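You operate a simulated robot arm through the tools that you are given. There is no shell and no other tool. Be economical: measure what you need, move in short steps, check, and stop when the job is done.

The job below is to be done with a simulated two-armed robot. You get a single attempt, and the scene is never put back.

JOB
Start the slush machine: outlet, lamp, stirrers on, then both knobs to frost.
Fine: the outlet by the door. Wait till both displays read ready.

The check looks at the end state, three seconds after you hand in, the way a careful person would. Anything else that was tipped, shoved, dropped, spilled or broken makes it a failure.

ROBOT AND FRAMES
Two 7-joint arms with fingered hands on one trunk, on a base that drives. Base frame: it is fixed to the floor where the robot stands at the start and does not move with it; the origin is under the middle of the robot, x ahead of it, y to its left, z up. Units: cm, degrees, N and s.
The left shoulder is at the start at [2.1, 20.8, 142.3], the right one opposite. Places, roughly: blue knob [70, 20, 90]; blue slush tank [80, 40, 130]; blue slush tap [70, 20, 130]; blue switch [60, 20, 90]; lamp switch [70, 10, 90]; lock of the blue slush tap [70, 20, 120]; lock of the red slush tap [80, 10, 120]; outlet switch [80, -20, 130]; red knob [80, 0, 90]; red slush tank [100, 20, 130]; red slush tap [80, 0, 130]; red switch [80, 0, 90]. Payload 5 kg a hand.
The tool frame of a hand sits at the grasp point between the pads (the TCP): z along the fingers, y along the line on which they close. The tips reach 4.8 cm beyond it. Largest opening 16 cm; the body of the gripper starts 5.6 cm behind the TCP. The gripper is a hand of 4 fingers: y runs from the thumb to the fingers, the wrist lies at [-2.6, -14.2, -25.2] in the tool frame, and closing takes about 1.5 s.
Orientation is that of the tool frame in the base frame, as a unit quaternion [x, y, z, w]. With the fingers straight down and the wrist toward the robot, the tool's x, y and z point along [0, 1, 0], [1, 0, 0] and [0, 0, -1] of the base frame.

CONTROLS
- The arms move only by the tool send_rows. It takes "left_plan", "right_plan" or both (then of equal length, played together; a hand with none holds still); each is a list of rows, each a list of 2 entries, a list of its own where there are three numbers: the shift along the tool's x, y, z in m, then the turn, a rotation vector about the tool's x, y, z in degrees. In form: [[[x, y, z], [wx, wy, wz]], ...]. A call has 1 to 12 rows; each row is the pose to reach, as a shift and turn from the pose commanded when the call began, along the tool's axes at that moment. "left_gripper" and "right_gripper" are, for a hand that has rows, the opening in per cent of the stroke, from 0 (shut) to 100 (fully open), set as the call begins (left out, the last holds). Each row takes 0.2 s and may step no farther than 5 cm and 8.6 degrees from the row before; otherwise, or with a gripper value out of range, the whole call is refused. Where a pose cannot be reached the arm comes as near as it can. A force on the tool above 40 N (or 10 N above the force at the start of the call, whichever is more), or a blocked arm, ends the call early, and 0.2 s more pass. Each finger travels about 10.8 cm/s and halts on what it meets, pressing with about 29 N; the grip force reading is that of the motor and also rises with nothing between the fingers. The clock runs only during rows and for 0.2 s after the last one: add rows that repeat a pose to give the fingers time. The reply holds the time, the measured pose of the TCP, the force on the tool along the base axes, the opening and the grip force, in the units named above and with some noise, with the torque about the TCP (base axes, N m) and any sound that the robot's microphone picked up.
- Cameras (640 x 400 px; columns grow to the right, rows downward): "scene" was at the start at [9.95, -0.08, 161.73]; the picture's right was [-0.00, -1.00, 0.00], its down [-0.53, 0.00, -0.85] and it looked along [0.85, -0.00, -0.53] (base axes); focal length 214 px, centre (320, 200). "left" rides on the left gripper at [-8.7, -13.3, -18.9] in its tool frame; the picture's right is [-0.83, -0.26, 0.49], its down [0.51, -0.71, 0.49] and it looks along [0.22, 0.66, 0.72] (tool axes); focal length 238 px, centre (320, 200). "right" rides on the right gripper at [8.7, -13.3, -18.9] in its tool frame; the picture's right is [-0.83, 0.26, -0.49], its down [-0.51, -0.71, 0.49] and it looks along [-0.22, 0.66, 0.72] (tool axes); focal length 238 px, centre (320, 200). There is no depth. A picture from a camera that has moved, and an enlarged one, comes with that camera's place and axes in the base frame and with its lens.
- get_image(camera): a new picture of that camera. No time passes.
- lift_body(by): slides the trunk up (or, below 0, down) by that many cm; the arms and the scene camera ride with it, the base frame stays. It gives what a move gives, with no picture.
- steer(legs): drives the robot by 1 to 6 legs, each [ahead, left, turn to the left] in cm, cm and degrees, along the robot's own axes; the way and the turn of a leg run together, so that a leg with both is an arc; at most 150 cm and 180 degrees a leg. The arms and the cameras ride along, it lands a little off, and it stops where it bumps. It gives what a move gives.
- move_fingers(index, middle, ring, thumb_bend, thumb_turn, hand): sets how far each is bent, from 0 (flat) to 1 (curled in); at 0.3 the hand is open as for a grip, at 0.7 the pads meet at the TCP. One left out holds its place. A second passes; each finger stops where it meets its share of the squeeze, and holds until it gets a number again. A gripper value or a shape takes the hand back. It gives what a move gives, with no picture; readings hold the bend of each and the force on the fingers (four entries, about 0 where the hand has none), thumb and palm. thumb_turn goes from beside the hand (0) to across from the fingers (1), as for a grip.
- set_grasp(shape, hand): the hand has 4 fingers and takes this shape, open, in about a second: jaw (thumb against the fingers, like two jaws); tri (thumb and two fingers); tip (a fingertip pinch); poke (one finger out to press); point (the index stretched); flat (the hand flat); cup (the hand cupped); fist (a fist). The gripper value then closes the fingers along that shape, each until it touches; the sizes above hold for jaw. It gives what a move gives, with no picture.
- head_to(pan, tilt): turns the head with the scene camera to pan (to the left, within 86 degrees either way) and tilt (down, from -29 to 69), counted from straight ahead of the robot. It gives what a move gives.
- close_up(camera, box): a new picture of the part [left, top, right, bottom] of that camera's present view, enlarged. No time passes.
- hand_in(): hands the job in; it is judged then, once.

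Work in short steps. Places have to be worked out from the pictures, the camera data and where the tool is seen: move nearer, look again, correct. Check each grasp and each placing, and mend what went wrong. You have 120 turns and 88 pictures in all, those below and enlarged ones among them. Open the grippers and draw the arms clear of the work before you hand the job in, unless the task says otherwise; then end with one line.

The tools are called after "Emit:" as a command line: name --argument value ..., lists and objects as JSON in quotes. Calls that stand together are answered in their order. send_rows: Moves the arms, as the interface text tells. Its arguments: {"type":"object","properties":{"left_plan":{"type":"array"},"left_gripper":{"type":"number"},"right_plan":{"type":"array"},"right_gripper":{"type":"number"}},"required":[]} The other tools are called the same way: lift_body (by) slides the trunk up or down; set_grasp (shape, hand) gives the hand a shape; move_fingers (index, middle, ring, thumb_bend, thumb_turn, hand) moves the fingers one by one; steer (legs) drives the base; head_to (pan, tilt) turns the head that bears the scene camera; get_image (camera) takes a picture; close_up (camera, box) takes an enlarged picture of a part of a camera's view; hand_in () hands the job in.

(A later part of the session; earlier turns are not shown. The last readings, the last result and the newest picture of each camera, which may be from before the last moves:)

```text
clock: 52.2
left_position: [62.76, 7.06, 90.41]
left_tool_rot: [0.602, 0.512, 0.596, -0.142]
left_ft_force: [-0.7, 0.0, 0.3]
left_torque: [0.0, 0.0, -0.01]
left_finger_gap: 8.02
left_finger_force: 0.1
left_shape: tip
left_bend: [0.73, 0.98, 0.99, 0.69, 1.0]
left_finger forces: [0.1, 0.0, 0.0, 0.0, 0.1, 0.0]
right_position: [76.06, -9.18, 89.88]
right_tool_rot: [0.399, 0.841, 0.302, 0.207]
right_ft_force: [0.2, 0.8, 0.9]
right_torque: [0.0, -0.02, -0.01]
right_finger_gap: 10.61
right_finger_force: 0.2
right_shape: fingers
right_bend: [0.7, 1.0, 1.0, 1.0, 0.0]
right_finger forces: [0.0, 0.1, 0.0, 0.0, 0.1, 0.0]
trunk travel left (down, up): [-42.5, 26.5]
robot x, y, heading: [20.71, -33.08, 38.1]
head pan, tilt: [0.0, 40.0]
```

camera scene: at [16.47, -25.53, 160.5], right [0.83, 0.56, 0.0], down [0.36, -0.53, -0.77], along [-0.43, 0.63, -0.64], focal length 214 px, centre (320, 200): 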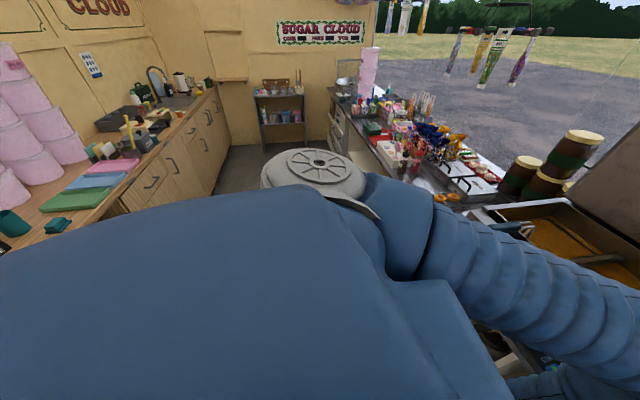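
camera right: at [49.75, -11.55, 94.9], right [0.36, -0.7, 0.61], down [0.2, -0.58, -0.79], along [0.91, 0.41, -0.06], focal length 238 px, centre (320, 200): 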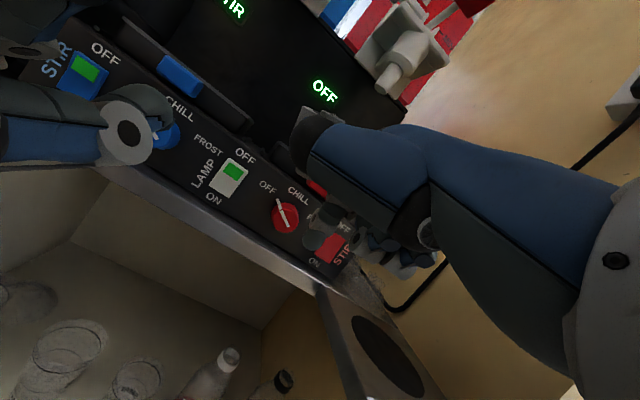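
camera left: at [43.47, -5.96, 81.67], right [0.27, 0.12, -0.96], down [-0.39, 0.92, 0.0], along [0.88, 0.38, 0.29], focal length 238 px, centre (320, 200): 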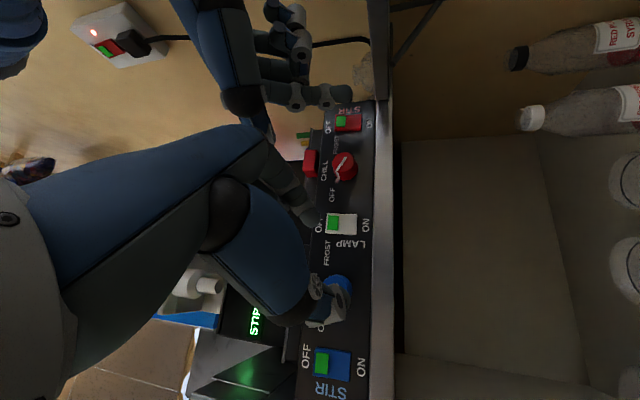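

There is about 90 cm of free floor behind. I back up 13 cm, which also carries both hands straight out from the panel.

Emit:
steer --legs '[[-13, 0, 0]]'

Emit:
close_up --camera "scene" --box '[240, 140, 400, 260]'

```text
clock: 53.5
left_position: [52.96, -0.85, 90.47]
left_tool_rot: [0.603, 0.511, 0.597, -0.14]
left_ft_force: [-0.9, -1.0, 1.0]
left_torque: [-0.04, 0.02, -0.02]
left_finger_gap: 7.97
left_finger_force: 0.1
left_shape: tip
left_bend: [0.73, 0.98, 0.99, 0.69, 1.0]
left_finger forces: [0.1, 0.0, 0.1, 0.0, 0.1, 0.0]
right_position: [66.11, -17.17, 89.96]
right_tool_rot: [0.4, 0.84, 0.302, 0.207]
right_ft_force: [-0.6, -0.7, -0.3]
right_torque: [-0.02, 0.0, -0.01]
right_finger_gap: 10.58
right_finger_force: 0.0
right_shape: fingers
right_bend: [0.7, 1.0, 1.0, 1.0, 0.0]
right_finger forces: [0.0, 0.1, 0.1, 0.0, 0.1, 0.1]
trunk travel left (down, up): [-42.5, 26.5]
robot x, y, heading: [10.56, -41.2, 37.9]
head pan, tilt: [0.0, 40.0]
```

```text
3.33 times, centred on (320, 200) of scene
camera zoom: at [17.91, -35.21, 160.51], right [0.62, -0.79, 0.0], down [-0.51, -0.4, -0.77], along [0.6, 0.47, -0.64], focal length 715 px, centre (320, 200)
```

zoom: 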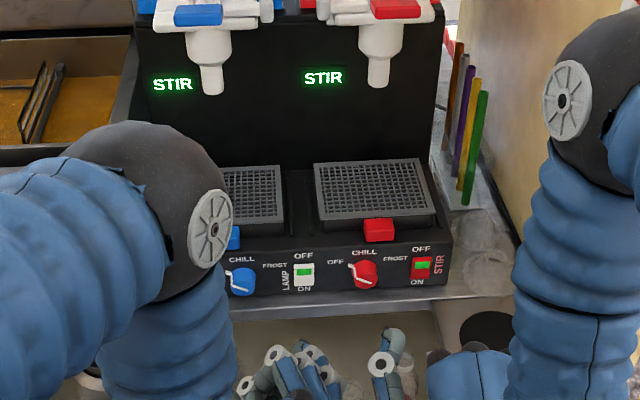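

Both displays read STIR and all three switches show green. Knob fronts: blue at l=-33, z=88.4; red at l=-50.5, z=88.2. I align the left hand exactly with the panel normal in front of the blue knob.

Emit:
send_rows --left_plan '[[[0.003, -0.005, 0.02], [-5, 3, 2.8]], [[0.006, -0.011, 0.045], [-10, 6, 5.6]], [[0.009, -0.016, 0.068], [-15.1, 9.1, 8.4]], [[0.0115, -0.021, 0.088], [-15.1, 9.1, 8.4]], [[0.0115, -0.021, 0.088], [-15.1, 9.1, 8.4]]]'

Emit:
get_image --camera "left"

Emit:
close_up --camera "scene" --box '[240, 180, 400, 300]'

```text
clock: 54.7
left_position: [56.14, 7.42, 88.29]
left_tool_rot: [0.604, 0.37, 0.691, -0.142]
left_ft_force: [-0.4, 0.8, 0.1]
left_torque: [0.01, 0.0, -0.01]
left_finger_gap: 8.01
left_finger_force: 0.0
left_shape: tip
left_bend: [0.73, 0.98, 0.99, 0.69, 1.0]
left_finger forces: [0.0, 0.0, 0.0, 0.0, 0.0, 0.0]
right_position: [66.31, -17.29, 89.81]
right_tool_rot: [0.4, 0.841, 0.301, 0.207]
right_ft_force: [0.2, -0.5, 0.2]
right_torque: [0.03, 0.0, -0.03]
right_finger_gap: 10.63
right_finger_force: 0.1
right_shape: fingers
right_bend: [0.7, 1.0, 1.0, 1.0, 0.0]
right_finger forces: [0.1, 0.0, 0.1, 0.1, 0.0, 0.0]
trunk travel left (down, up): [-42.5, 26.5]
robot x, y, heading: [10.39, -40.77, 38.2]
head pan, tilt: [0.0, 40.0]
```

```text
32 pictures are left
camera left: at [35.82, 1.5, 75.71], right [0.38, 0.3, -0.87], down [-0.22, 0.95, 0.23], along [0.9, 0.1, 0.43], focal length 238 px, centre (320, 200)
```

left: 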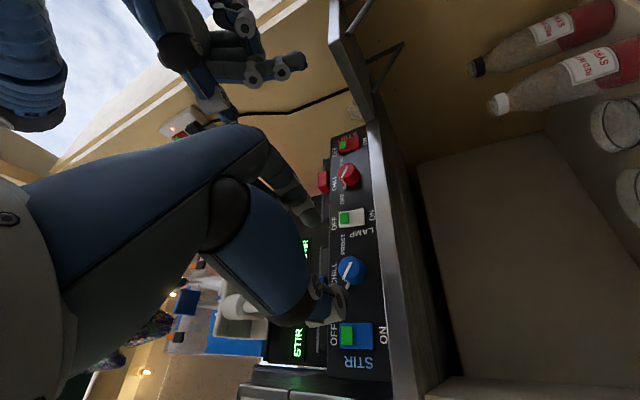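

```text
3.33 times, centred on (320, 240) of scene
camera zoom: at [18.08, -35.04, 160.5], right [0.62, -0.79, 0.0], down [-0.51, -0.4, -0.77], along [0.6, 0.47, -0.64], focal length 715 px, centre (320, 67)
```

zoom: 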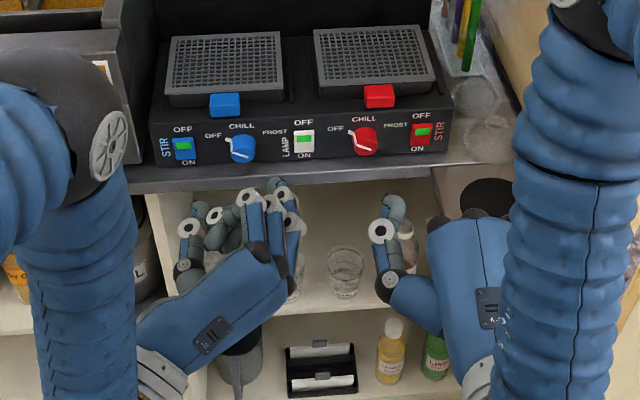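

The hand now points straight at the panel, thumb left, index right. I zoom to measure the tips relative to the blue knob.

Emit:
close_up --camera "left" --box '[240, 160, 400, 360]'

Emit:
close_up --camera "scene" --box '[270, 205, 350, 265]'

```text
2.00 times, centred on (320, 260) of left
camera zoom: at [35.82, 1.5, 75.71], right [0.38, 0.3, -0.87], down [-0.22, 0.95, 0.23], along [0.9, 0.1, 0.43], focal length 477 px, centre (320, 80)
```

zoom: 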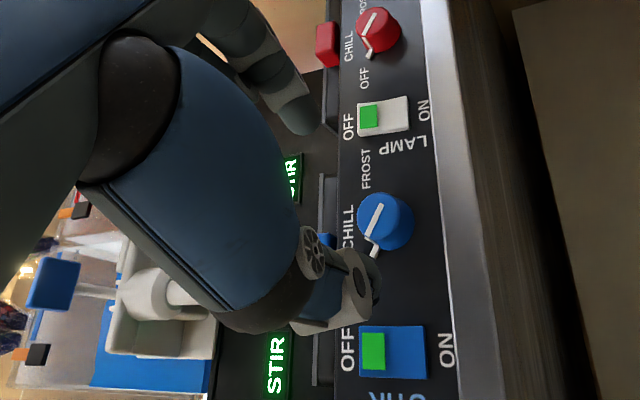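

```text
6.67 times, centred on (310, 235) of scene
camera zoom: at [18.08, -35.04, 160.5], right [0.62, -0.79, 0.0], down [-0.51, -0.4, -0.77], along [0.6, 0.47, -0.64], focal length 1430 px, centre (387, -33)
```

zoom: 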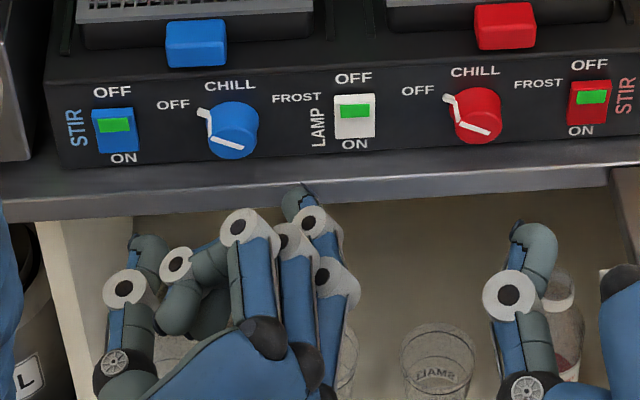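

Measured: index tip 5 cm right, thumb tip 6 cm left of the axis, both ~5 cm ahead of TCP; the TCP is centred on the knob. I narrow the opening a bit and advance ~7.5 cm around the knob.

Emit:
send_rows --left_plan '[[[0, 0.004, 0], [0, 0, 0]], [[0, 0.004, 0.01], [0, 0, 0]], [[0, 0.004, 0.035], [0, 0, 0]], [[0, 0.004, 0.055], [0, 0, 0]], [[0, 0.004, 0.066], [0, 0, 0]], [[0, 0.004, 0.075], [0, 0, 0]]]' --left_gripper 38

Emit:
close_up --camera "left" --box '[240, 160, 400, 360]'

Emit:
close_up --camera "scene" --box '[270, 195, 350, 255]'

```text
clock: 56.1
left_position: [61.98, 12.38, 88.36]
left_tool_rot: [0.603, 0.37, 0.692, -0.144]
left_ft_force: [-0.5, 0.8, -0.8]
left_torque: [0.01, 0.01, 0.01]
left_finger_gap: 6.2
left_finger_force: 0.1
left_shape: tip
left_bend: [0.73, 0.98, 0.99, 0.73, 1.0]
left_finger forces: [0.0, 0.0, 0.0, 0.0, 0.0, 0.0]
right_position: [66.21, -17.11, 89.85]
right_tool_rot: [0.4, 0.841, 0.3, 0.206]
right_ft_force: [0.5, -0.3, 0.2]
right_torque: [-0.03, 0.01, 0.02]
right_finger_gap: 10.61
right_finger_force: 0.1
right_shape: fingers
right_bend: [0.7, 1.0, 1.0, 1.0, 0.0]
right_finger forces: [0.0, 0.0, 0.1, 0.0, 0.0, 0.0]
trunk travel left (down, up): [-42.5, 26.5]
robot x, y, heading: [10.73, -41.03, 37.9]
head pan, tilt: [0.0, 40.0]
```

```text
2.00 times, centred on (320, 260) of left
camera zoom: at [41.69, 6.48, 75.72], right [0.38, 0.3, -0.87], down [-0.22, 0.95, 0.23], along [0.9, 0.1, 0.43], focal length 477 px, centre (320, 80)
```

zoom: 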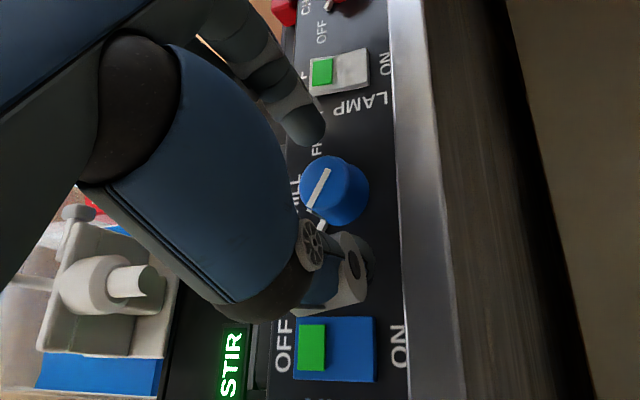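

```text
6.67 times, centred on (310, 225) of scene
camera zoom: at [18.09, -35.05, 160.5], right [0.62, -0.79, 0.0], down [-0.51, -0.4, -0.77], along [0.6, 0.47, -0.64], focal length 1430 px, centre (387, 33)
```

zoom: 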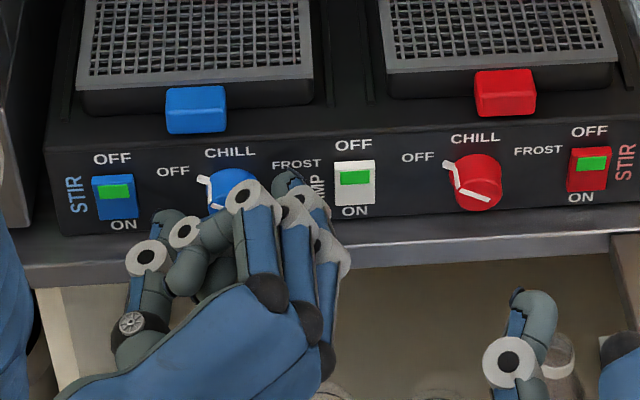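

The tips straddle the knob at good depth with no contact. I close the pinch and hold.

Emit:
send_rows --left_plan '[[[0, 0, 0], [0, 0, 0]], [[0, 0, 0], [0, 0, 0]], [[0, 0, 0], [0, 0, 0]], [[0, 0, 0], [0, 0, 0]], [[0, 0, 0], [0, 0, 0]], [[0, 0, 0], [0, 0, 0]]]' --left_gripper 0

Emit:
close_up --camera "left" --box '[240, 160, 400, 360]'

```text
clock: 57.5
left_position: [61.94, 12.34, 88.37]
left_tool_rot: [0.603, 0.371, 0.691, -0.144]
left_ft_force: [3.7, 1.8, 0.6]
left_torque: [0.06, -0.04, -0.08]
left_finger_gap: 2.65
left_finger_force: 29.3
left_shape: tip
left_bend: [0.72, 1.0, 1.0, 0.74, 1.0]
left_finger forces: [25.2, 0.1, 0.0, 0.0, 24.8, 0.0]
right_position: [66.25, -17.13, 89.83]
right_tool_rot: [0.4, 0.841, 0.301, 0.208]
right_ft_force: [0.3, -1.1, 0.9]
right_torque: [0.01, -0.02, 0.0]
right_finger_gap: 10.61
right_finger_force: 0.0
right_shape: fingers
right_bend: [0.7, 1.0, 1.0, 1.0, 0.0]
right_finger forces: [0.1, 0.0, 0.0, 0.1, 0.0, 0.0]
trunk travel left (down, up): [-42.5, 26.5]
robot x, y, heading: [10.76, -41.03, 38.1]
head pan, tilt: [0.0, 40.0]
```

```text
2.00 times, centred on (320, 260) of left
camera zoom: at [41.71, 6.48, 75.74], right [0.38, 0.3, -0.87], down [-0.22, 0.95, 0.23], along [0.9, 0.1, 0.43], focal length 477 px, centre (320, 80)
```

zoom: 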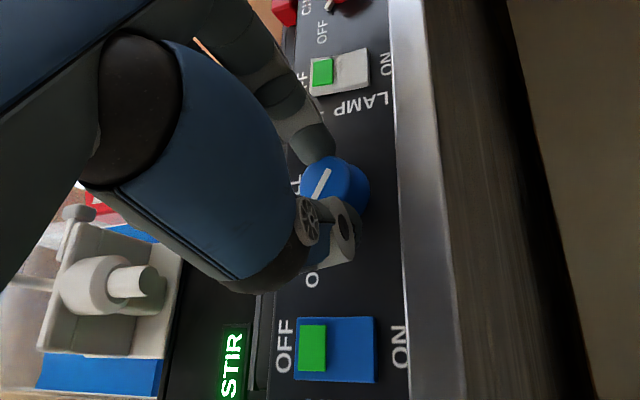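

Knob firmly pinched (25 N each side, no side load). I turn it clockwise 60° about the tool axis.

Emit:
send_rows --left_plan '[[[0, 0, 0], [0, 0, 7.5]], [[0, 0, 0], [0, 0, 15]], [[0, 0, 0], [0, 0, 22.5]], [[0, 0, 0], [0, 0, 30]], [[0, 0, 0], [0, 0, 37.5]], [[0, 0, 0], [0, 0, 45]], [[0, 0, 0], [0, 0, 52.5]], [[0, 0, 0], [0, 0, 60]]]'

Emit:
get_image --camera "scene"

Emit:
close_up --camera "left" --box '[240, 160, 400, 360]'

```text
clock: 59.3
left_position: [61.99, 12.22, 88.43]
left_tool_rot: [0.707, 0.017, 0.527, -0.47]
left_ft_force: [8.8, 0.7, 2.1]
left_torque: [-0.02, -0.04, -0.25]
left_finger_gap: 2.65
left_finger_force: 29.0
left_shape: tip
left_bend: [0.72, 1.0, 1.0, 0.74, 1.0]
left_finger forces: [26.4, 0.0, 0.1, 0.1, 23.8, 0.0]
right_position: [66.37, -17.17, 89.88]
right_tool_rot: [0.4, 0.84, 0.301, 0.207]
right_ft_force: [-0.3, 0.6, 0.0]
right_torque: [0.01, 0.0, 0.0]
right_finger_gap: 10.58
right_finger_force: 0.1
right_shape: fingers
right_bend: [0.7, 1.0, 1.0, 1.0, 0.0]
right_finger forces: [0.1, 0.0, 0.0, 0.0, 0.1, 0.0]
trunk travel left (down, up): [-42.5, 26.5]
robot x, y, heading: [10.66, -40.8, 37.9]
head pan, tilt: [0.0, 40.0]
```

```text
25 pictures are left
camera scene: at [18.17, -35.08, 160.49], right [0.62, -0.79, 0.0], down [-0.51, -0.4, -0.77], along [0.6, 0.47, -0.64], focal length 214 px, centre (320, 200)
```

scene: 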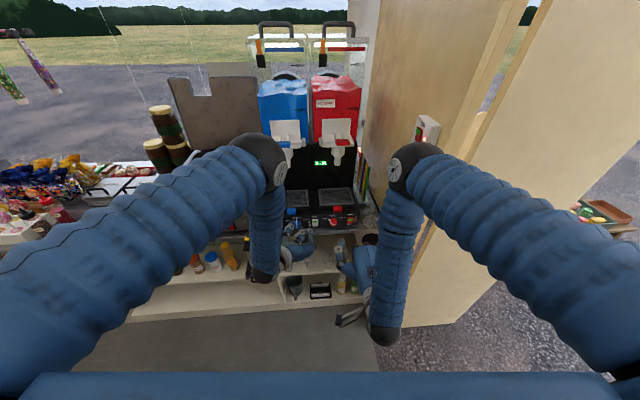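

```text
2.00 times, centred on (320, 260) of left
camera zoom: at [37.48, 10.99, 90.44], right [-0.15, 0.87, -0.47], down [0.21, 0.49, 0.84], along [0.97, 0.03, -0.26], focal length 477 px, centre (320, 80)
```

zoom: 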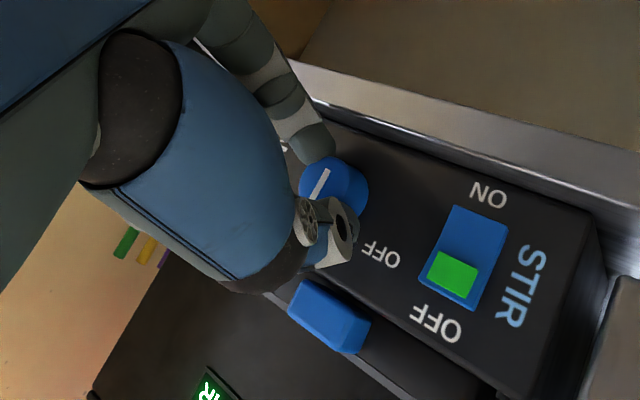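

The knob turned along with the hand. Now I open slightly, withdraw 4 cm, and rotate back 60° for a second stroke.

Emit:
send_rows --left_plan '[[[0, 0, 0], [0, 0, 0]], [[0, 0, 0], [0, 0, 0]], [[0, 0, 0], [0, 0, 0]], [[0, 0, -0.04], [0, 0, 0]], [[0, 0, -0.04], [0, 0, -7.5]], [[0, 0, -0.04], [0, 0, -15]], [[0, 0, -0.04], [0, 0, -22.5]], [[0, 0, -0.04], [0, 0, -30]], [[0, 0, -0.04], [0, 0, -37.5]], [[0, 0, -0.04], [0, 0, -45]], [[0, 0, -0.04], [0, 0, -52.5]], [[0, 0, -0.04], [0, 0, -60]]]' --left_gripper 30

Emit:
close_up --camera "scene" --box '[260, 150, 360, 250]'

Emit:
close_up --camera "left" --box '[240, 160, 400, 360]'

```text
clock: 61.9
left_position: [58.98, 9.66, 88.36]
left_tool_rot: [0.602, 0.371, 0.693, -0.143]
left_ft_force: [0.2, 0.3, 0.6]
left_torque: [0.01, 0.05, -0.03]
left_finger_gap: 4.78
left_finger_force: 0.1
left_shape: tip
left_bend: [0.73, 0.98, 0.99, 0.74, 1.0]
left_finger forces: [0.0, 0.1, 0.1, 0.0, 0.1, 0.0]
right_position: [66.23, -17.18, 89.78]
right_tool_rot: [0.401, 0.84, 0.301, 0.208]
right_ft_force: [-0.1, 0.4, 0.1]
right_torque: [-0.04, -0.01, -0.01]
right_finger_gap: 10.6
right_finger_force: 0.1
right_shape: fingers
right_bend: [0.7, 1.0, 1.0, 1.0, 0.0]
right_finger forces: [0.0, 0.0, 0.0, 0.0, 0.0, 0.0]
trunk travel left (down, up): [-42.5, 26.5]
robot x, y, heading: [10.71, -40.99, 37.9]
head pan, tilt: [0.0, 40.0]
```

```text
4.00 times, centred on (310, 200) of scene
camera zoom: at [18.08, -35.03, 160.5], right [0.62, -0.79, 0.0], down [-0.51, -0.4, -0.77], along [0.6, 0.47, -0.64], focal length 858 px, centre (360, 200)
```

zoom: 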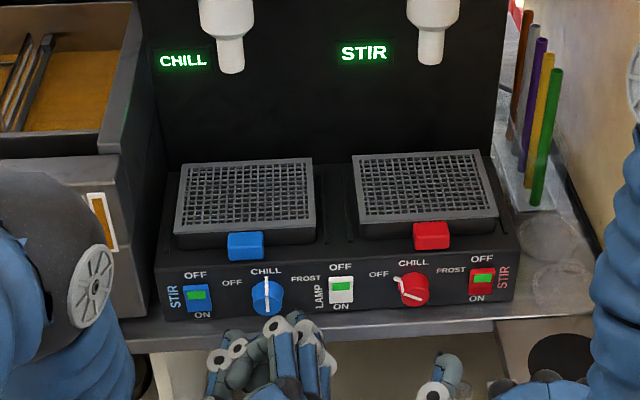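

```text
2.00 times, centred on (320, 260) of left
camera zoom: at [38.78, 3.78, 75.74], right [0.38, 0.3, -0.87], down [-0.22, 0.95, 0.23], along [0.9, 0.1, 0.43], focal length 477 px, centre (320, 80)
```

zoom: 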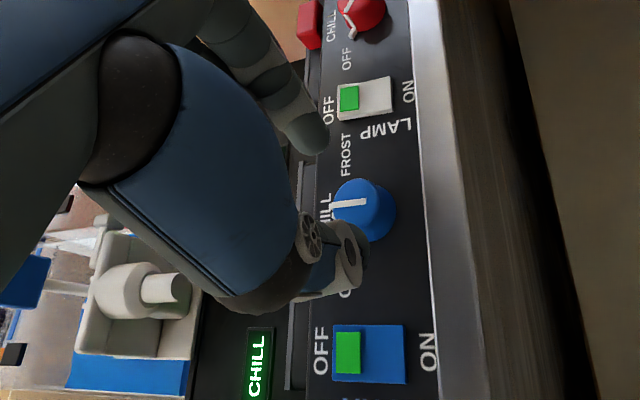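

The blue display reads CHILL, pointer straight up. I move back in.

Emit:
send_rows --left_plan '[[[0, 0, 0.015], [0, 0, 0]], [[0, 0, 0.03], [0, 0, 0]], [[0, 0, 0.04], [0, 0, 0]], [[0, 0, 0.04], [0, 0, 0]]]' --left_gripper 36

Emit:
send_rows --left_plan '[[[0, 0, 0], [0, 0, 0]], [[0, 0, 0], [0, 0, 0]], [[0, 0, 0], [0, 0, 0]], [[0, 0, 0], [0, 0, 0]], [[0, 0, 0], [0, 0, 7.5]], [[0, 0, 0], [0, 0, 15]], [[0, 0, 0], [0, 0, 22.5]], [[0, 0, 0], [0, 0, 30]], [[0, 0, 0], [0, 0, 37.5]], [[0, 0, 0], [0, 0, 45]], [[0, 0, 0], [0, 0, 52.5]], [[0, 0, 0], [0, 0, 60]]]' --left_gripper 0

```text
clock: 62.9
left_position: [61.85, 12.22, 88.25]
left_tool_rot: [0.603, 0.37, 0.692, -0.144]
left_ft_force: [-1.1, 0.1, 0.2]
left_torque: [-0.03, 0.0, 0.01]
left_finger_gap: 5.71
left_finger_force: 0.0
left_shape: tip
left_bend: [0.73, 0.98, 0.99, 0.73, 1.0]
left_finger forces: [0.0, 0.0, 0.0, 0.0, 0.0, 0.1]
right_position: [66.3, -17.1, 89.93]
right_tool_rot: [0.401, 0.84, 0.301, 0.209]
right_ft_force: [-0.4, -0.5, 0.0]
right_torque: [0.01, -0.01, 0.0]
right_finger_gap: 10.61
right_finger_force: 0.2
right_shape: fingers
right_bend: [0.7, 1.0, 1.0, 1.0, 0.0]
right_finger forces: [0.0, 0.0, 0.0, 0.1, 0.0, 0.0]
trunk travel left (down, up): [-42.5, 26.5]
robot x, y, heading: [10.53, -40.77, 38.0]
head pan, tilt: [0.0, 40.0]
```

```text
clock: 65.5
left_position: [62.04, 12.15, 88.47]
left_tool_rot: [0.707, 0.018, 0.528, -0.47]
left_ft_force: [1.3, -4.6, 3.4]
left_torque: [-0.04, -0.24, -0.19]
left_finger_gap: 2.61
left_finger_force: 28.5
left_shape: tip
left_bend: [0.72, 1.0, 1.0, 0.74, 1.0]
left_finger forces: [27.5, 0.0, 0.1, 0.0, 26.5, 0.1]
right_position: [66.24, -17.14, 89.93]
right_tool_rot: [0.4, 0.841, 0.301, 0.207]
right_ft_force: [0.0, -0.1, -0.4]
right_torque: [0.01, 0.05, 0.01]
right_finger_gap: 10.64
right_finger_force: 0.2
right_shape: fingers
right_bend: [0.7, 1.0, 1.0, 1.0, 0.0]
right_finger forces: [0.1, 0.0, 0.0, 0.0, 0.1, 0.1]
trunk travel left (down, up): [-42.5, 26.5]
robot x, y, heading: [10.74, -40.98, 38.0]
head pan, tilt: [0.0, 40.0]
```

The second 60° stroke completed. I open, withdraw, rotate back and look.

Emit:
send_rows --left_plan '[[[0, 0, 0], [0, 0, 0]], [[0, 0, 0], [0, 0, 0]], [[0, 0, 0], [0, 0, 0]], [[0, 0, -0.04], [0, 0, 0]], [[0, 0, -0.055], [0, 0, -7.5]], [[0, 0, -0.055], [0, 0, -15]], [[0, 0, -0.055], [0, 0, -22.5]], [[0, 0, -0.055], [0, 0, -30]], [[0, 0, -0.055], [0, 0, -37.5]], [[0, 0, -0.055], [0, 0, -45]], [[0, 0, -0.055], [0, 0, -52.5]], [[0, 0, -0.055], [0, 0, -60]]]' --left_gripper 30

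Emit:
close_up --camera "scene" --box '[260, 150, 360, 250]'

```text
clock: 68.1
left_position: [57.88, 8.65, 88.5]
left_tool_rot: [0.602, 0.371, 0.693, -0.143]
left_ft_force: [0.0, 0.3, 0.5]
left_torque: [-0.02, 0.03, 0.0]
left_finger_gap: 4.77
left_finger_force: 0.0
left_shape: tip
left_bend: [0.73, 0.98, 0.99, 0.74, 1.0]
left_finger forces: [0.0, 0.0, 0.0, 0.0, 0.0, 0.1]
right_position: [66.23, -17.08, 89.88]
right_tool_rot: [0.4, 0.841, 0.301, 0.207]
right_ft_force: [0.3, 0.8, -0.1]
right_torque: [0.0, 0.01, -0.01]
right_finger_gap: 10.61
right_finger_force: 0.0
right_shape: fingers
right_bend: [0.7, 1.0, 1.0, 1.0, 0.0]
right_finger forces: [0.0, 0.1, 0.0, 0.0, 0.0, 0.0]
trunk travel left (down, up): [-42.5, 26.5]
robot x, y, heading: [10.53, -41.27, 37.9]
head pan, tilt: [0.0, 40.0]
```

```text
4.00 times, centred on (310, 200) of scene
camera zoom: at [18.07, -35.04, 160.5], right [0.62, -0.79, 0.0], down [-0.51, -0.4, -0.77], along [0.6, 0.47, -0.64], focal length 858 px, centre (360, 200)
```

zoom: 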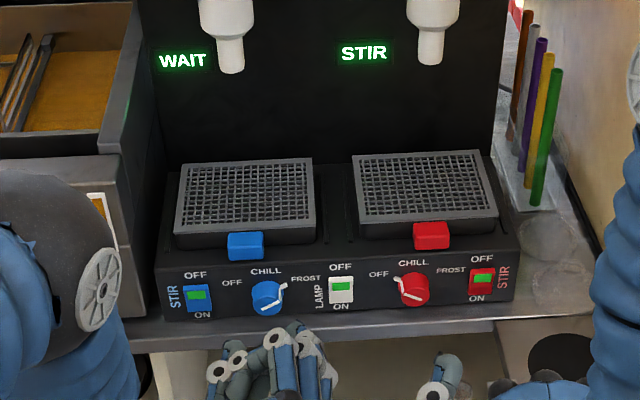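

Blue is at FROST, display WAIT. Before going to the red knob I lift the right hand up and out of the way.

Emit:
send_rows --right_plan '[[[-0.005, 0.03, -0.033], [0, 0, 0]], [[-0.009, 0.06, -0.066], [0, 0, 0]], [[-0.013, 0.09, -0.099], [0, 0, 0]], [[-0.018, 0.12, -0.132], [0, 0, 0]], [[-0.022, 0.15, -0.163], [0, 0, 0]], [[-0.026, 0.18, -0.195], [0, 0, 0]], [[-0.03, 0.205, -0.225], [0, 0, 0]]]'

Emit:
get_image --camera "scene"

```text
clock: 69.7
left_position: [57.77, 8.57, 88.48]
left_tool_rot: [0.602, 0.37, 0.693, -0.144]
left_ft_force: [-1.0, -1.4, 0.1]
left_torque: [0.03, -0.01, 0.03]
left_finger_gap: 4.78
left_finger_force: 0.1
left_shape: tip
left_bend: [0.73, 0.98, 0.99, 0.74, 1.0]
left_finger forces: [0.1, 0.0, 0.0, 0.1, 0.1, 0.0]
right_position: [65.89, -17.27, 120.4]
right_tool_rot: [0.4, 0.841, 0.301, 0.207]
right_ft_force: [-0.5, -1.3, -0.5]
right_torque: [0.03, -0.03, 0.01]
right_finger_gap: 10.62
right_finger_force: 0.1
right_shape: fingers
right_bend: [0.7, 1.0, 1.0, 1.0, 0.0]
right_finger forces: [0.1, 0.1, 0.0, 0.0, 0.1, 0.0]
trunk travel left (down, up): [-42.5, 26.5]
robot x, y, heading: [10.44, -40.77, 38.1]
head pan, tilt: [0.0, 40.0]
```

```text
20 pictures are left
camera scene: at [18.04, -35.22, 160.51], right [0.62, -0.79, 0.0], down [-0.51, -0.4, -0.77], along [0.6, 0.47, -0.64], focal length 214 px, centre (320, 200)
```

scene: 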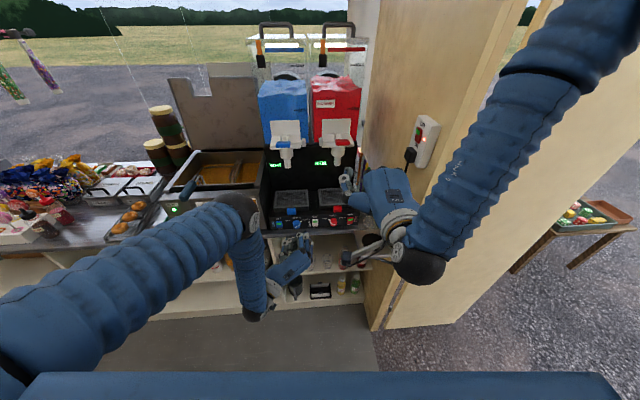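

Clear. I slide the left hand 17.2 cm right along the panel at stand-off to the red knob.

Emit:
send_rows --left_plan '[[[-0.006, 0.016, -0.02], [0, 0, 0]], [[-0.022, 0.058, -0.02], [0, 0, 0]], [[-0.038, 0.1, -0.02], [0, 0, 0]], [[-0.053, 0.14, -0.02], [0, 0, 0]], [[-0.061, 0.162, -0.02], [0, 0, 0]], [[-0.061, 0.162, -0.01], [0, 0, 0]], [[-0.061, 0.162, 0.0], [0, 0, 0]]]' --left_gripper 36

Emit:
close_up --camera "left" --box '[240, 160, 400, 360]'

Emit:
close_up --camera "scene" --box '[260, 180, 360, 260]'

```text
clock: 71.3
left_position: [69.87, -4.03, 88.26]
left_tool_rot: [0.603, 0.37, 0.692, -0.143]
left_ft_force: [-0.5, 0.4, -0.3]
left_torque: [-0.02, -0.03, 0.02]
left_finger_gap: 5.72
left_finger_force: 0.0
left_shape: tip
left_bend: [0.73, 0.98, 0.99, 0.73, 1.0]
left_finger forces: [0.0, 0.0, 0.1, 0.0, 0.0, 0.0]
right_position: [66.04, -17.19, 120.38]
right_tool_rot: [0.4, 0.841, 0.3, 0.207]
right_ft_force: [1.1, -0.3, -0.8]
right_torque: [0.0, -0.01, 0.02]
right_finger_gap: 10.61
right_finger_force: 0.0
right_shape: fingers
right_bend: [0.7, 1.0, 1.0, 1.0, 0.0]
right_finger forces: [0.0, 0.0, 0.0, 0.0, 0.1, 0.0]
trunk travel left (down, up): [-42.5, 26.5]
robot x, y, heading: [10.9, -40.81, 37.9]
head pan, tilt: [0.0, 40.0]
```

```text
2.00 times, centred on (320, 260) of left
camera zoom: at [49.61, -9.9, 75.66], right [0.38, 0.3, -0.87], down [-0.22, 0.95, 0.23], along [0.9, 0.1, 0.43], focal length 477 px, centre (320, 80)
```

zoom: 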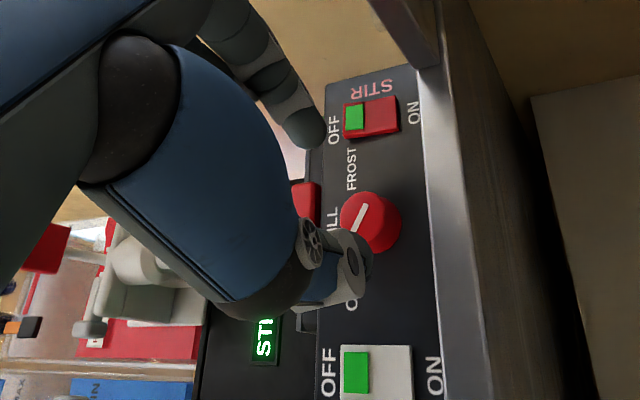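

```text
5.00 times, centred on (310, 220) of scene
camera zoom: at [18.11, -35.08, 160.5], right [0.62, -0.79, 0.0], down [-0.51, -0.4, -0.77], along [0.6, 0.47, -0.64], focal length 1072 px, centre (370, 100)
```

zoom: 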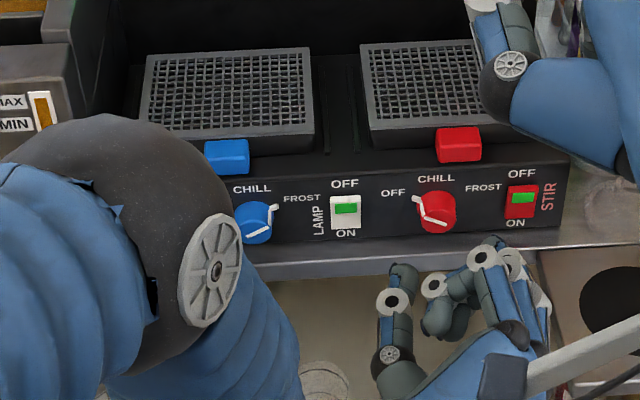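

Red knob is centred within 0.5 cm. I advance 5.5 cm around it, then check the approach force.

Emit:
send_rows --left_plan '[[[0.0007, -0.002, 0.02], [0, 0, 0]], [[0.0007, -0.002, 0.035], [0, 0, 0]], [[0.0007, -0.002, 0.047], [0, 0, 0]], [[0.0007, -0.002, 0.054], [0, 0, 0]], [[0.0007, -0.002, 0.054], [0, 0, 0]]]' --left_gripper 36

Emit:
close_up --camera "left" --box '[240, 160, 400, 360]'

```text
clock: 72.5
left_position: [73.65, -0.26, 88.1]
left_tool_rot: [0.603, 0.371, 0.691, -0.143]
left_ft_force: [-0.2, -0.1, 0.1]
left_torque: [0.03, -0.05, 0.05]
left_finger_gap: 5.71
left_finger_force: 0.0
left_shape: tip
left_bend: [0.73, 0.98, 0.99, 0.73, 1.0]
left_finger forces: [0.0, 0.0, 0.0, 0.0, 0.0, 0.1]
right_position: [66.05, -17.08, 120.37]
right_tool_rot: [0.401, 0.84, 0.3, 0.208]
right_ft_force: [-0.2, 0.6, -0.3]
right_torque: [-0.04, -0.01, 0.0]
right_finger_gap: 10.59
right_finger_force: 0.1
right_shape: fingers
right_bend: [0.7, 1.0, 1.0, 1.0, 0.0]
right_finger forces: [0.0, 0.0, 0.0, 0.0, 0.1, 0.0]
trunk travel left (down, up): [-42.5, 26.5]
robot x, y, heading: [10.7, -40.86, 38.1]
head pan, tilt: [0.0, 40.0]
```

```text
2.00 times, centred on (320, 260) of left
camera zoom: at [53.38, -6.12, 75.58], right [0.38, 0.3, -0.87], down [-0.22, 0.95, 0.24], along [0.9, 0.1, 0.43], focal length 477 px, centre (320, 80)
```

zoom: 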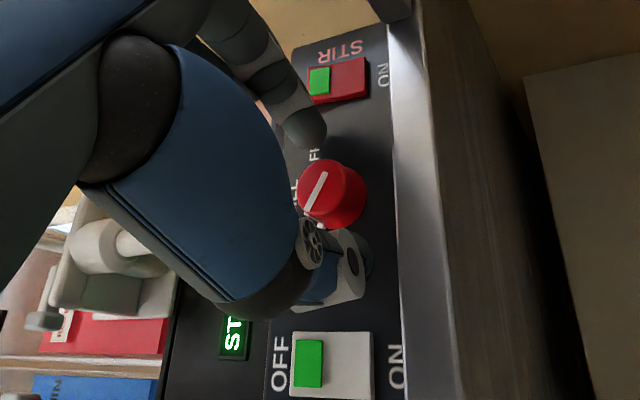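

This view matches the blue-knob grasp. I close and turn clockwise 60°.

Emit:
send_rows --left_plan '[[[0, 0, 0], [0, 0, 0]], [[0, 0, 0], [0, 0, 0]], [[0, 0, 0], [0, 0, 0]], [[0, 0, 0], [0, 0, 0]], [[0, 0, 0], [0, 0, 7.5]], [[0, 0, 0], [0, 0, 15]], [[0, 0, 0], [0, 0, 22.5]], [[0, 0, 0], [0, 0, 30]], [[0, 0, 0], [0, 0, 37.5]], [[0, 0, 0], [0, 0, 45]], [[0, 0, 0], [0, 0, 52.5]], [[0, 0, 0], [0, 0, 60]]]' --left_gripper 0

Emit:
close_up --camera "left" --box '[240, 160, 400, 360]'

```text
clock: 75.1
left_position: [73.6, -0.15, 88.17]
left_tool_rot: [0.707, 0.019, 0.527, -0.471]
left_ft_force: [3.2, 6.4, 4.8]
left_torque: [0.1, -0.14, 0.06]
left_finger_gap: 2.6
left_finger_force: 28.8
left_shape: tip
left_bend: [0.72, 1.0, 1.0, 0.74, 1.0]
left_finger forces: [22.8, 0.0, 0.1, 0.1, 28.4, 0.1]
right_position: [66.06, -17.04, 120.32]
right_tool_rot: [0.4, 0.84, 0.301, 0.208]
right_ft_force: [0.5, 0.2, 0.1]
right_torque: [0.05, 0.03, 0.02]
right_finger_gap: 10.61
right_finger_force: 0.1
right_shape: fingers
right_bend: [0.7, 1.0, 1.0, 1.0, 0.0]
right_finger forces: [0.1, 0.1, 0.0, 0.0, 0.1, 0.1]
trunk travel left (down, up): [-42.5, 26.5]
robot x, y, heading: [11.16, -41.02, 38.0]
head pan, tilt: [0.0, 40.0]
```

```text
2.00 times, centred on (320, 260) of left
camera zoom: at [49.06, -1.54, 90.15], right [-0.15, 0.87, -0.47], down [0.21, 0.49, 0.84], along [0.97, 0.03, -0.26], focal length 477 px, centre (320, 80)
```

zoom: 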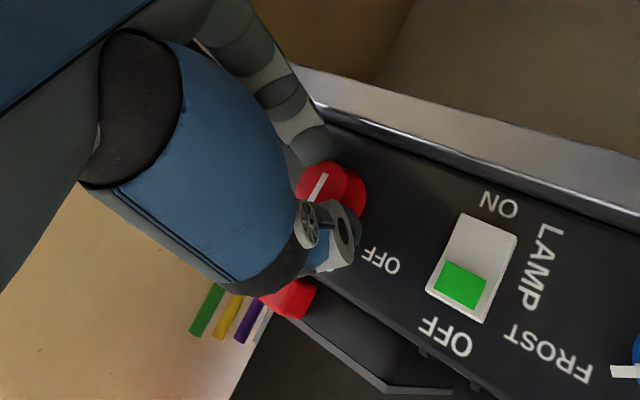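

The knob turned with the grip. I open, withdraw, rotate back, and re-approach for the second stroke.

Emit:
send_rows --left_plan '[[[0, 0, 0], [0, 0, 0]], [[0, 0, 0], [0, 0, 0]], [[0, 0, 0], [0, 0, 0]], [[0, 0, -0.04], [0, 0, 0]], [[0, 0, -0.04], [0, 0, -7.5]], [[0, 0, -0.04], [0, 0, -15]], [[0, 0, -0.04], [0, 0, -22.5]], [[0, 0, -0.04], [0, 0, -30]], [[0, 0, -0.04], [0, 0, -37.5]], [[0, 0, -0.04], [0, 0, -45]], [[0, 0, -0.04], [0, 0, -52.5]], [[0, 0, -0.04], [0, 0, -60]]]' --left_gripper 30

Emit:
close_up --camera "scene" --box '[260, 150, 360, 250]'

```text
clock: 77.7
left_position: [70.53, -2.88, 88.21]
left_tool_rot: [0.602, 0.371, 0.692, -0.142]
left_ft_force: [0.4, -0.4, -0.3]
left_torque: [-0.01, 0.02, -0.02]
left_finger_gap: 4.76
left_finger_force: 0.1
left_shape: tip
left_bend: [0.73, 0.98, 0.99, 0.74, 1.0]
left_finger forces: [0.0, 0.1, 0.1, 0.0, 0.0, 0.0]
right_position: [66.13, -17.16, 120.45]
right_tool_rot: [0.4, 0.84, 0.301, 0.207]
right_ft_force: [-0.8, 0.5, -0.6]
right_torque: [-0.02, 0.01, -0.03]
right_finger_gap: 10.59
right_finger_force: 0.1
right_shape: fingers
right_bend: [0.7, 1.0, 1.0, 1.0, 0.0]
right_finger forces: [0.0, 0.0, 0.1, 0.0, 0.1, 0.0]
trunk travel left (down, up): [-42.5, 26.5]
robot x, y, heading: [10.66, -41.41, 38.1]
head pan, tilt: [0.0, 40.0]
```

```text
4.00 times, centred on (310, 200) of scene
camera zoom: at [18.1, -35.05, 160.5], right [0.62, -0.79, 0.0], down [-0.51, -0.4, -0.77], along [0.6, 0.47, -0.64], focal length 858 px, centre (360, 200)
```

zoom: 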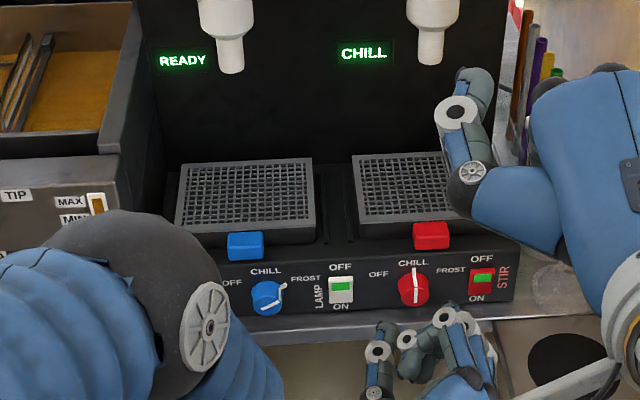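

Blue now reads READY, red CHILL. Second stroke on the red knob.

Emit:
send_rows --left_plan '[[[0, 0, 0.015], [0, 0, 0]], [[0, 0, 0.03], [0, 0, 0]], [[0, 0, 0.04], [0, 0, 0]], [[0, 0, 0.04], [0, 0, 0]]]' --left_gripper 36

Emit:
send_rows --left_plan '[[[0, 0, 0], [0, 0, 0]], [[0, 0, 0], [0, 0, 0]], [[0, 0, 0], [0, 0, 0]], [[0, 0, 0], [0, 0, 0]], [[0, 0, 0], [0, 0, 7.5]], [[0, 0, 0], [0, 0, 15]], [[0, 0, 0], [0, 0, 22.5]], [[0, 0, 0], [0, 0, 30]], [[0, 0, 0], [0, 0, 37.5]], [[0, 0, 0], [0, 0, 45]], [[0, 0, 0], [0, 0, 52.5]], [[0, 0, 0], [0, 0, 60]]]' --left_gripper 0

Emit:
send_rows --left_plan '[[[0, 0, 0], [0, 0, 0]], [[0, 0, 0], [0, 0, 0]], [[0, 0, 0], [0, 0, 0]], [[0, 0, -0.04], [0, 0, 0]], [[0, 0, -0.06], [0, 0, -7.5]], [[0, 0, -0.08], [0, 0, -15]], [[0, 0, -0.1], [0, 0, -22.5]], [[0, 0, -0.1], [0, 0, -30]], [[0, 0, -0.1], [0, 0, -37.5]], [[0, 0, -0.1], [0, 0, -45]], [[0, 0, -0.1], [0, 0, -52.5]], [[0, 0, -0.1], [0, 0, -60]]]' --left_gripper 30

Emit:
close_up --camera "scene" --box '[260, 150, 360, 250]'

```text
clock: 78.7
left_position: [73.55, -0.34, 88.33]
left_tool_rot: [0.604, 0.37, 0.692, -0.144]
left_ft_force: [0.7, -0.2, -0.7]
left_torque: [0.01, 0.0, -0.02]
left_finger_gap: 5.71
left_finger_force: 0.1
left_shape: tip
left_bend: [0.73, 0.98, 0.99, 0.73, 1.0]
left_finger forces: [0.0, 0.0, 0.0, 0.0, 0.1, 0.1]
right_position: [66.09, -17.01, 120.39]
right_tool_rot: [0.4, 0.84, 0.301, 0.208]
right_ft_force: [0.2, -0.3, 0.5]
right_torque: [0.0, -0.04, 0.01]
right_finger_gap: 10.6
right_finger_force: 0.0
right_shape: fingers
right_bend: [0.7, 1.0, 1.0, 1.0, 0.0]
right_finger forces: [0.0, 0.0, 0.1, 0.0, 0.0, 0.1]
trunk travel left (down, up): [-42.5, 26.5]
robot x, y, heading: [10.41, -40.82, 38.0]
head pan, tilt: [0.0, 40.0]
```

```text
clock: 81.3
left_position: [73.5, -0.15, 88.25]
left_tool_rot: [0.707, 0.017, 0.528, -0.471]
left_ft_force: [-4.4, -3.2, 5.2]
left_torque: [0.03, -0.25, -0.01]
left_finger_gap: 2.67
left_finger_force: 29.2
left_shape: tip
left_bend: [0.72, 1.0, 1.0, 0.74, 1.0]
left_finger forces: [23.7, 0.0, 0.0, 0.1, 28.5, 0.0]
right_position: [66.04, -17.14, 120.46]
right_tool_rot: [0.4, 0.84, 0.301, 0.208]
right_ft_force: [0.2, -0.9, -0.1]
right_torque: [0.0, -0.01, -0.01]
right_finger_gap: 10.59
right_finger_force: 0.1
right_shape: fingers
right_bend: [0.7, 1.0, 1.0, 1.0, 0.0]
right_finger forces: [0.0, 0.0, 0.1, 0.1, 0.1, 0.0]
trunk travel left (down, up): [-42.5, 26.5]
robot x, y, heading: [10.61, -40.9, 38.3]
head pan, tilt: [0.0, 40.0]
```

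```text
clock: 83.9
left_position: [66.34, -6.97, 88.08]
left_tool_rot: [0.602, 0.37, 0.693, -0.142]
left_ft_force: [-0.1, -0.3, 0.7]
left_torque: [-0.01, -0.02, 0.02]
left_finger_gap: 4.77
left_finger_force: 0.0
left_shape: tip
left_bend: [0.73, 0.98, 0.99, 0.74, 1.0]
left_finger forces: [0.0, 0.0, 0.0, 0.0, 0.1, 0.0]
right_position: [65.99, -17.02, 120.47]
right_tool_rot: [0.401, 0.84, 0.301, 0.209]
right_ft_force: [-0.5, 0.2, -0.2]
right_torque: [-0.01, -0.03, -0.01]
right_finger_gap: 10.62
right_finger_force: 0.0
right_shape: fingers
right_bend: [0.7, 1.0, 1.0, 1.0, 0.0]
right_finger forces: [0.0, 0.0, 0.0, 0.0, 0.1, 0.0]
trunk travel left (down, up): [-42.5, 26.5]
robot x, y, heading: [10.41, -41.2, 38.0]
head pan, tilt: [0.0, 40.0]
```

```text
4.00 times, centred on (310, 200) of scene
camera zoom: at [18.09, -35.06, 160.5], right [0.62, -0.79, 0.0], down [-0.51, -0.4, -0.77], along [0.6, 0.47, -0.64], focal length 858 px, centre (360, 200)
```

zoom: 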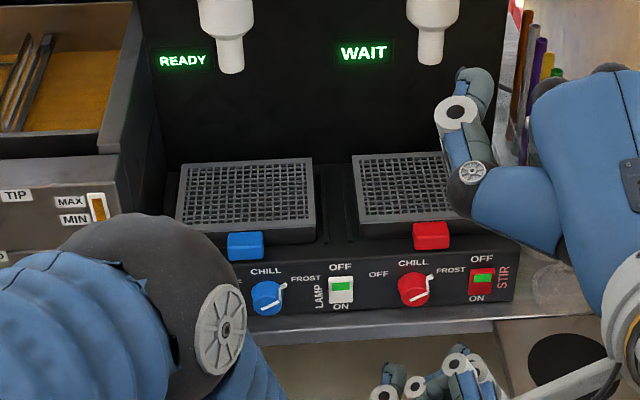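

Both knobs at FROST; red shows WAIT. I back the whole robot 18 cm so both arms come clear, then open the hands while waiting.

Emit:
steer --legs '[[-18, 0, 0]]'

Emit:
send_rows --left_plan '[[[0, 0, 0], [0, 0, 0]], [[0, 0, 0], [0, 0, 0]], [[0, 0, 0], [0, 0, 0]], [[0, 0, 0], [0, 0, 0]], [[0, 0, 0], [0, 0, 0]], [[0, 0, 0], [0, 0, 0]], [[0, 0, 0], [0, 0, 0]], [[0, 0, 0], [0, 0, 0]], [[0, 0, 0], [0, 0, 0]], [[0, 0, 0], [0, 0, 0]], [[0, 0, 0], [0, 0, 0]], [[0, 0, 0], [0, 0, 0]]]' --left_gripper 60

Emit:
set_grasp --hand "right" --shape "jaw"

Emit:
set_grasp --hand "left" --shape "jaw"

Emit:
get_image --camera "scene"

Emit:
close_up --camera "scene" --box '[250, 100, 370, 220]'

```text
clock: 85.5
left_position: [51.22, -18.49, 88.25]
left_tool_rot: [0.602, 0.372, 0.692, -0.145]
left_ft_force: [-0.3, -0.3, 0.0]
left_torque: [-0.05, 0.03, 0.02]
left_finger_gap: 4.78
left_finger_force: 0.0
left_shape: tip
left_bend: [0.73, 0.98, 0.99, 0.74, 1.0]
left_finger forces: [0.2, 0.1, 0.1, 0.0, 0.0, 0.1]
right_position: [51.01, -28.5, 120.49]
right_tool_rot: [0.399, 0.841, 0.302, 0.208]
right_ft_force: [-0.1, 0.2, 0.7]
right_torque: [-0.01, -0.06, 0.01]
right_finger_gap: 10.62
right_finger_force: 0.0
right_shape: fingers
right_bend: [0.7, 1.0, 1.0, 1.0, 0.0]
right_finger forces: [0.0, 0.1, 0.1, 0.0, 0.1, 0.1]
trunk travel left (down, up): [-42.5, 26.5]
robot x, y, heading: [-3.84, -52.78, 38.3]
head pan, tilt: [0.0, 40.0]
```

```text
clock: 88.1
left_position: [51.15, -18.48, 88.08]
left_tool_rot: [0.603, 0.371, 0.691, -0.144]
left_ft_force: [0.6, 0.2, -0.3]
left_torque: [0.01, 0.01, -0.03]
left_finger_gap: 9.55
left_finger_force: 0.0
left_shape: tip
left_bend: [0.3, 0.98, 0.99, 0.65, 1.0]
left_finger forces: [0.1, 0.1, 0.0, 0.0, 0.0, 0.1]
right_position: [51.05, -28.56, 120.43]
right_tool_rot: [0.398, 0.842, 0.301, 0.206]
right_ft_force: [0.0, 0.1, 0.0]
right_torque: [0.01, -0.04, 0.0]
right_finger_gap: 10.59
right_finger_force: 0.2
right_shape: fingers
right_bend: [0.7, 1.0, 1.0, 1.0, 0.0]
right_finger forces: [0.0, 0.0, 0.0, 0.0, 0.0, 0.1]
trunk travel left (down, up): [-42.5, 26.5]
robot x, y, heading: [-4.22, -52.51, 38.0]
head pan, tilt: [0.0, 40.0]
```

```text
clock: 89.0
left_position: [51.28, -18.54, 88.06]
left_tool_rot: [0.603, 0.372, 0.691, -0.145]
left_ft_force: [0.3, 0.1, 0.1]
left_torque: [-0.03, -0.01, -0.02]
left_finger_gap: 9.54
left_finger_force: 0.0
left_shape: tip
left_bend: [0.3, 0.98, 0.99, 0.65, 1.0]
left_finger forces: [0.1, 0.1, 0.1, 0.0, 0.0, 0.0]
right_position: [51.08, -28.57, 120.29]
right_tool_rot: [0.398, 0.841, 0.302, 0.207]
right_ft_force: [-0.4, -0.2, 0.3]
right_torque: [-0.01, 0.0, -0.04]
right_finger_gap: 15.97
right_finger_force: 0.0
right_shape: jaw
right_bend: [0.3, 0.3, 0.3, 0.3, 0.98]
right_finger forces: [0.0, 0.0, 0.0, 0.0, 0.0, 0.0]
trunk travel left (down, up): [-42.5, 26.5]
robot x, y, heading: [-4.2, -52.48, 38.3]
head pan, tilt: [0.0, 40.0]
```

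```text
clock: 89.9
left_position: [51.34, -18.42, 88.1]
left_tool_rot: [0.603, 0.371, 0.691, -0.144]
left_ft_force: [0.8, 0.9, -0.6]
left_torque: [-0.04, 0.0, 0.02]
left_finger_gap: 16.02
left_finger_force: 0.1
left_shape: jaw
left_bend: [0.3, 0.3, 0.3, 0.3, 0.98]
left_finger forces: [0.0, 0.1, 0.1, 0.1, 0.0, 0.0]
right_position: [51.07, -28.58, 120.3]
right_tool_rot: [0.399, 0.841, 0.301, 0.208]
right_ft_force: [0.0, -0.1, -0.8]
right_torque: [0.0, -0.01, 0.0]
right_finger_gap: 15.97
right_finger_force: 0.1
right_shape: jaw
right_bend: [0.3, 0.3, 0.3, 0.3, 0.98]
right_finger forces: [0.1, 0.0, 0.0, 0.0, 0.0, 0.2]
trunk travel left (down, up): [-42.5, 26.5]
robot x, y, heading: [-3.96, -52.45, 38.0]
head pan, tilt: [0.0, 40.0]
```

```text
13 pictures are left
camera scene: at [3.19, -46.7, 160.5], right [0.62, -0.79, 0.0], down [-0.51, -0.4, -0.77], along [0.6, 0.47, -0.64], focal length 214 px, centre (320, 200)
```

scene: 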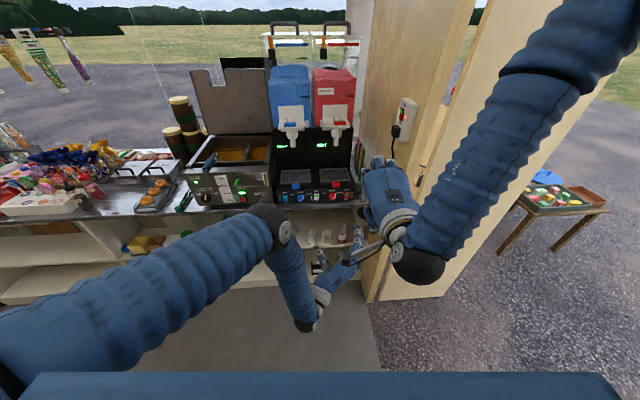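

```text
3.33 times, centred on (310, 160) of scene
camera zoom: at [3.19, -46.7, 160.5], right [0.62, -0.79, 0.0], down [-0.51, -0.4, -0.77], along [0.6, 0.47, -0.64], focal length 715 px, centre (353, 333)
```

zoom: 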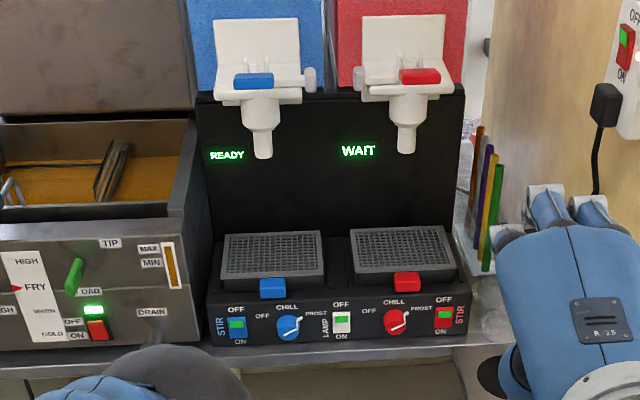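

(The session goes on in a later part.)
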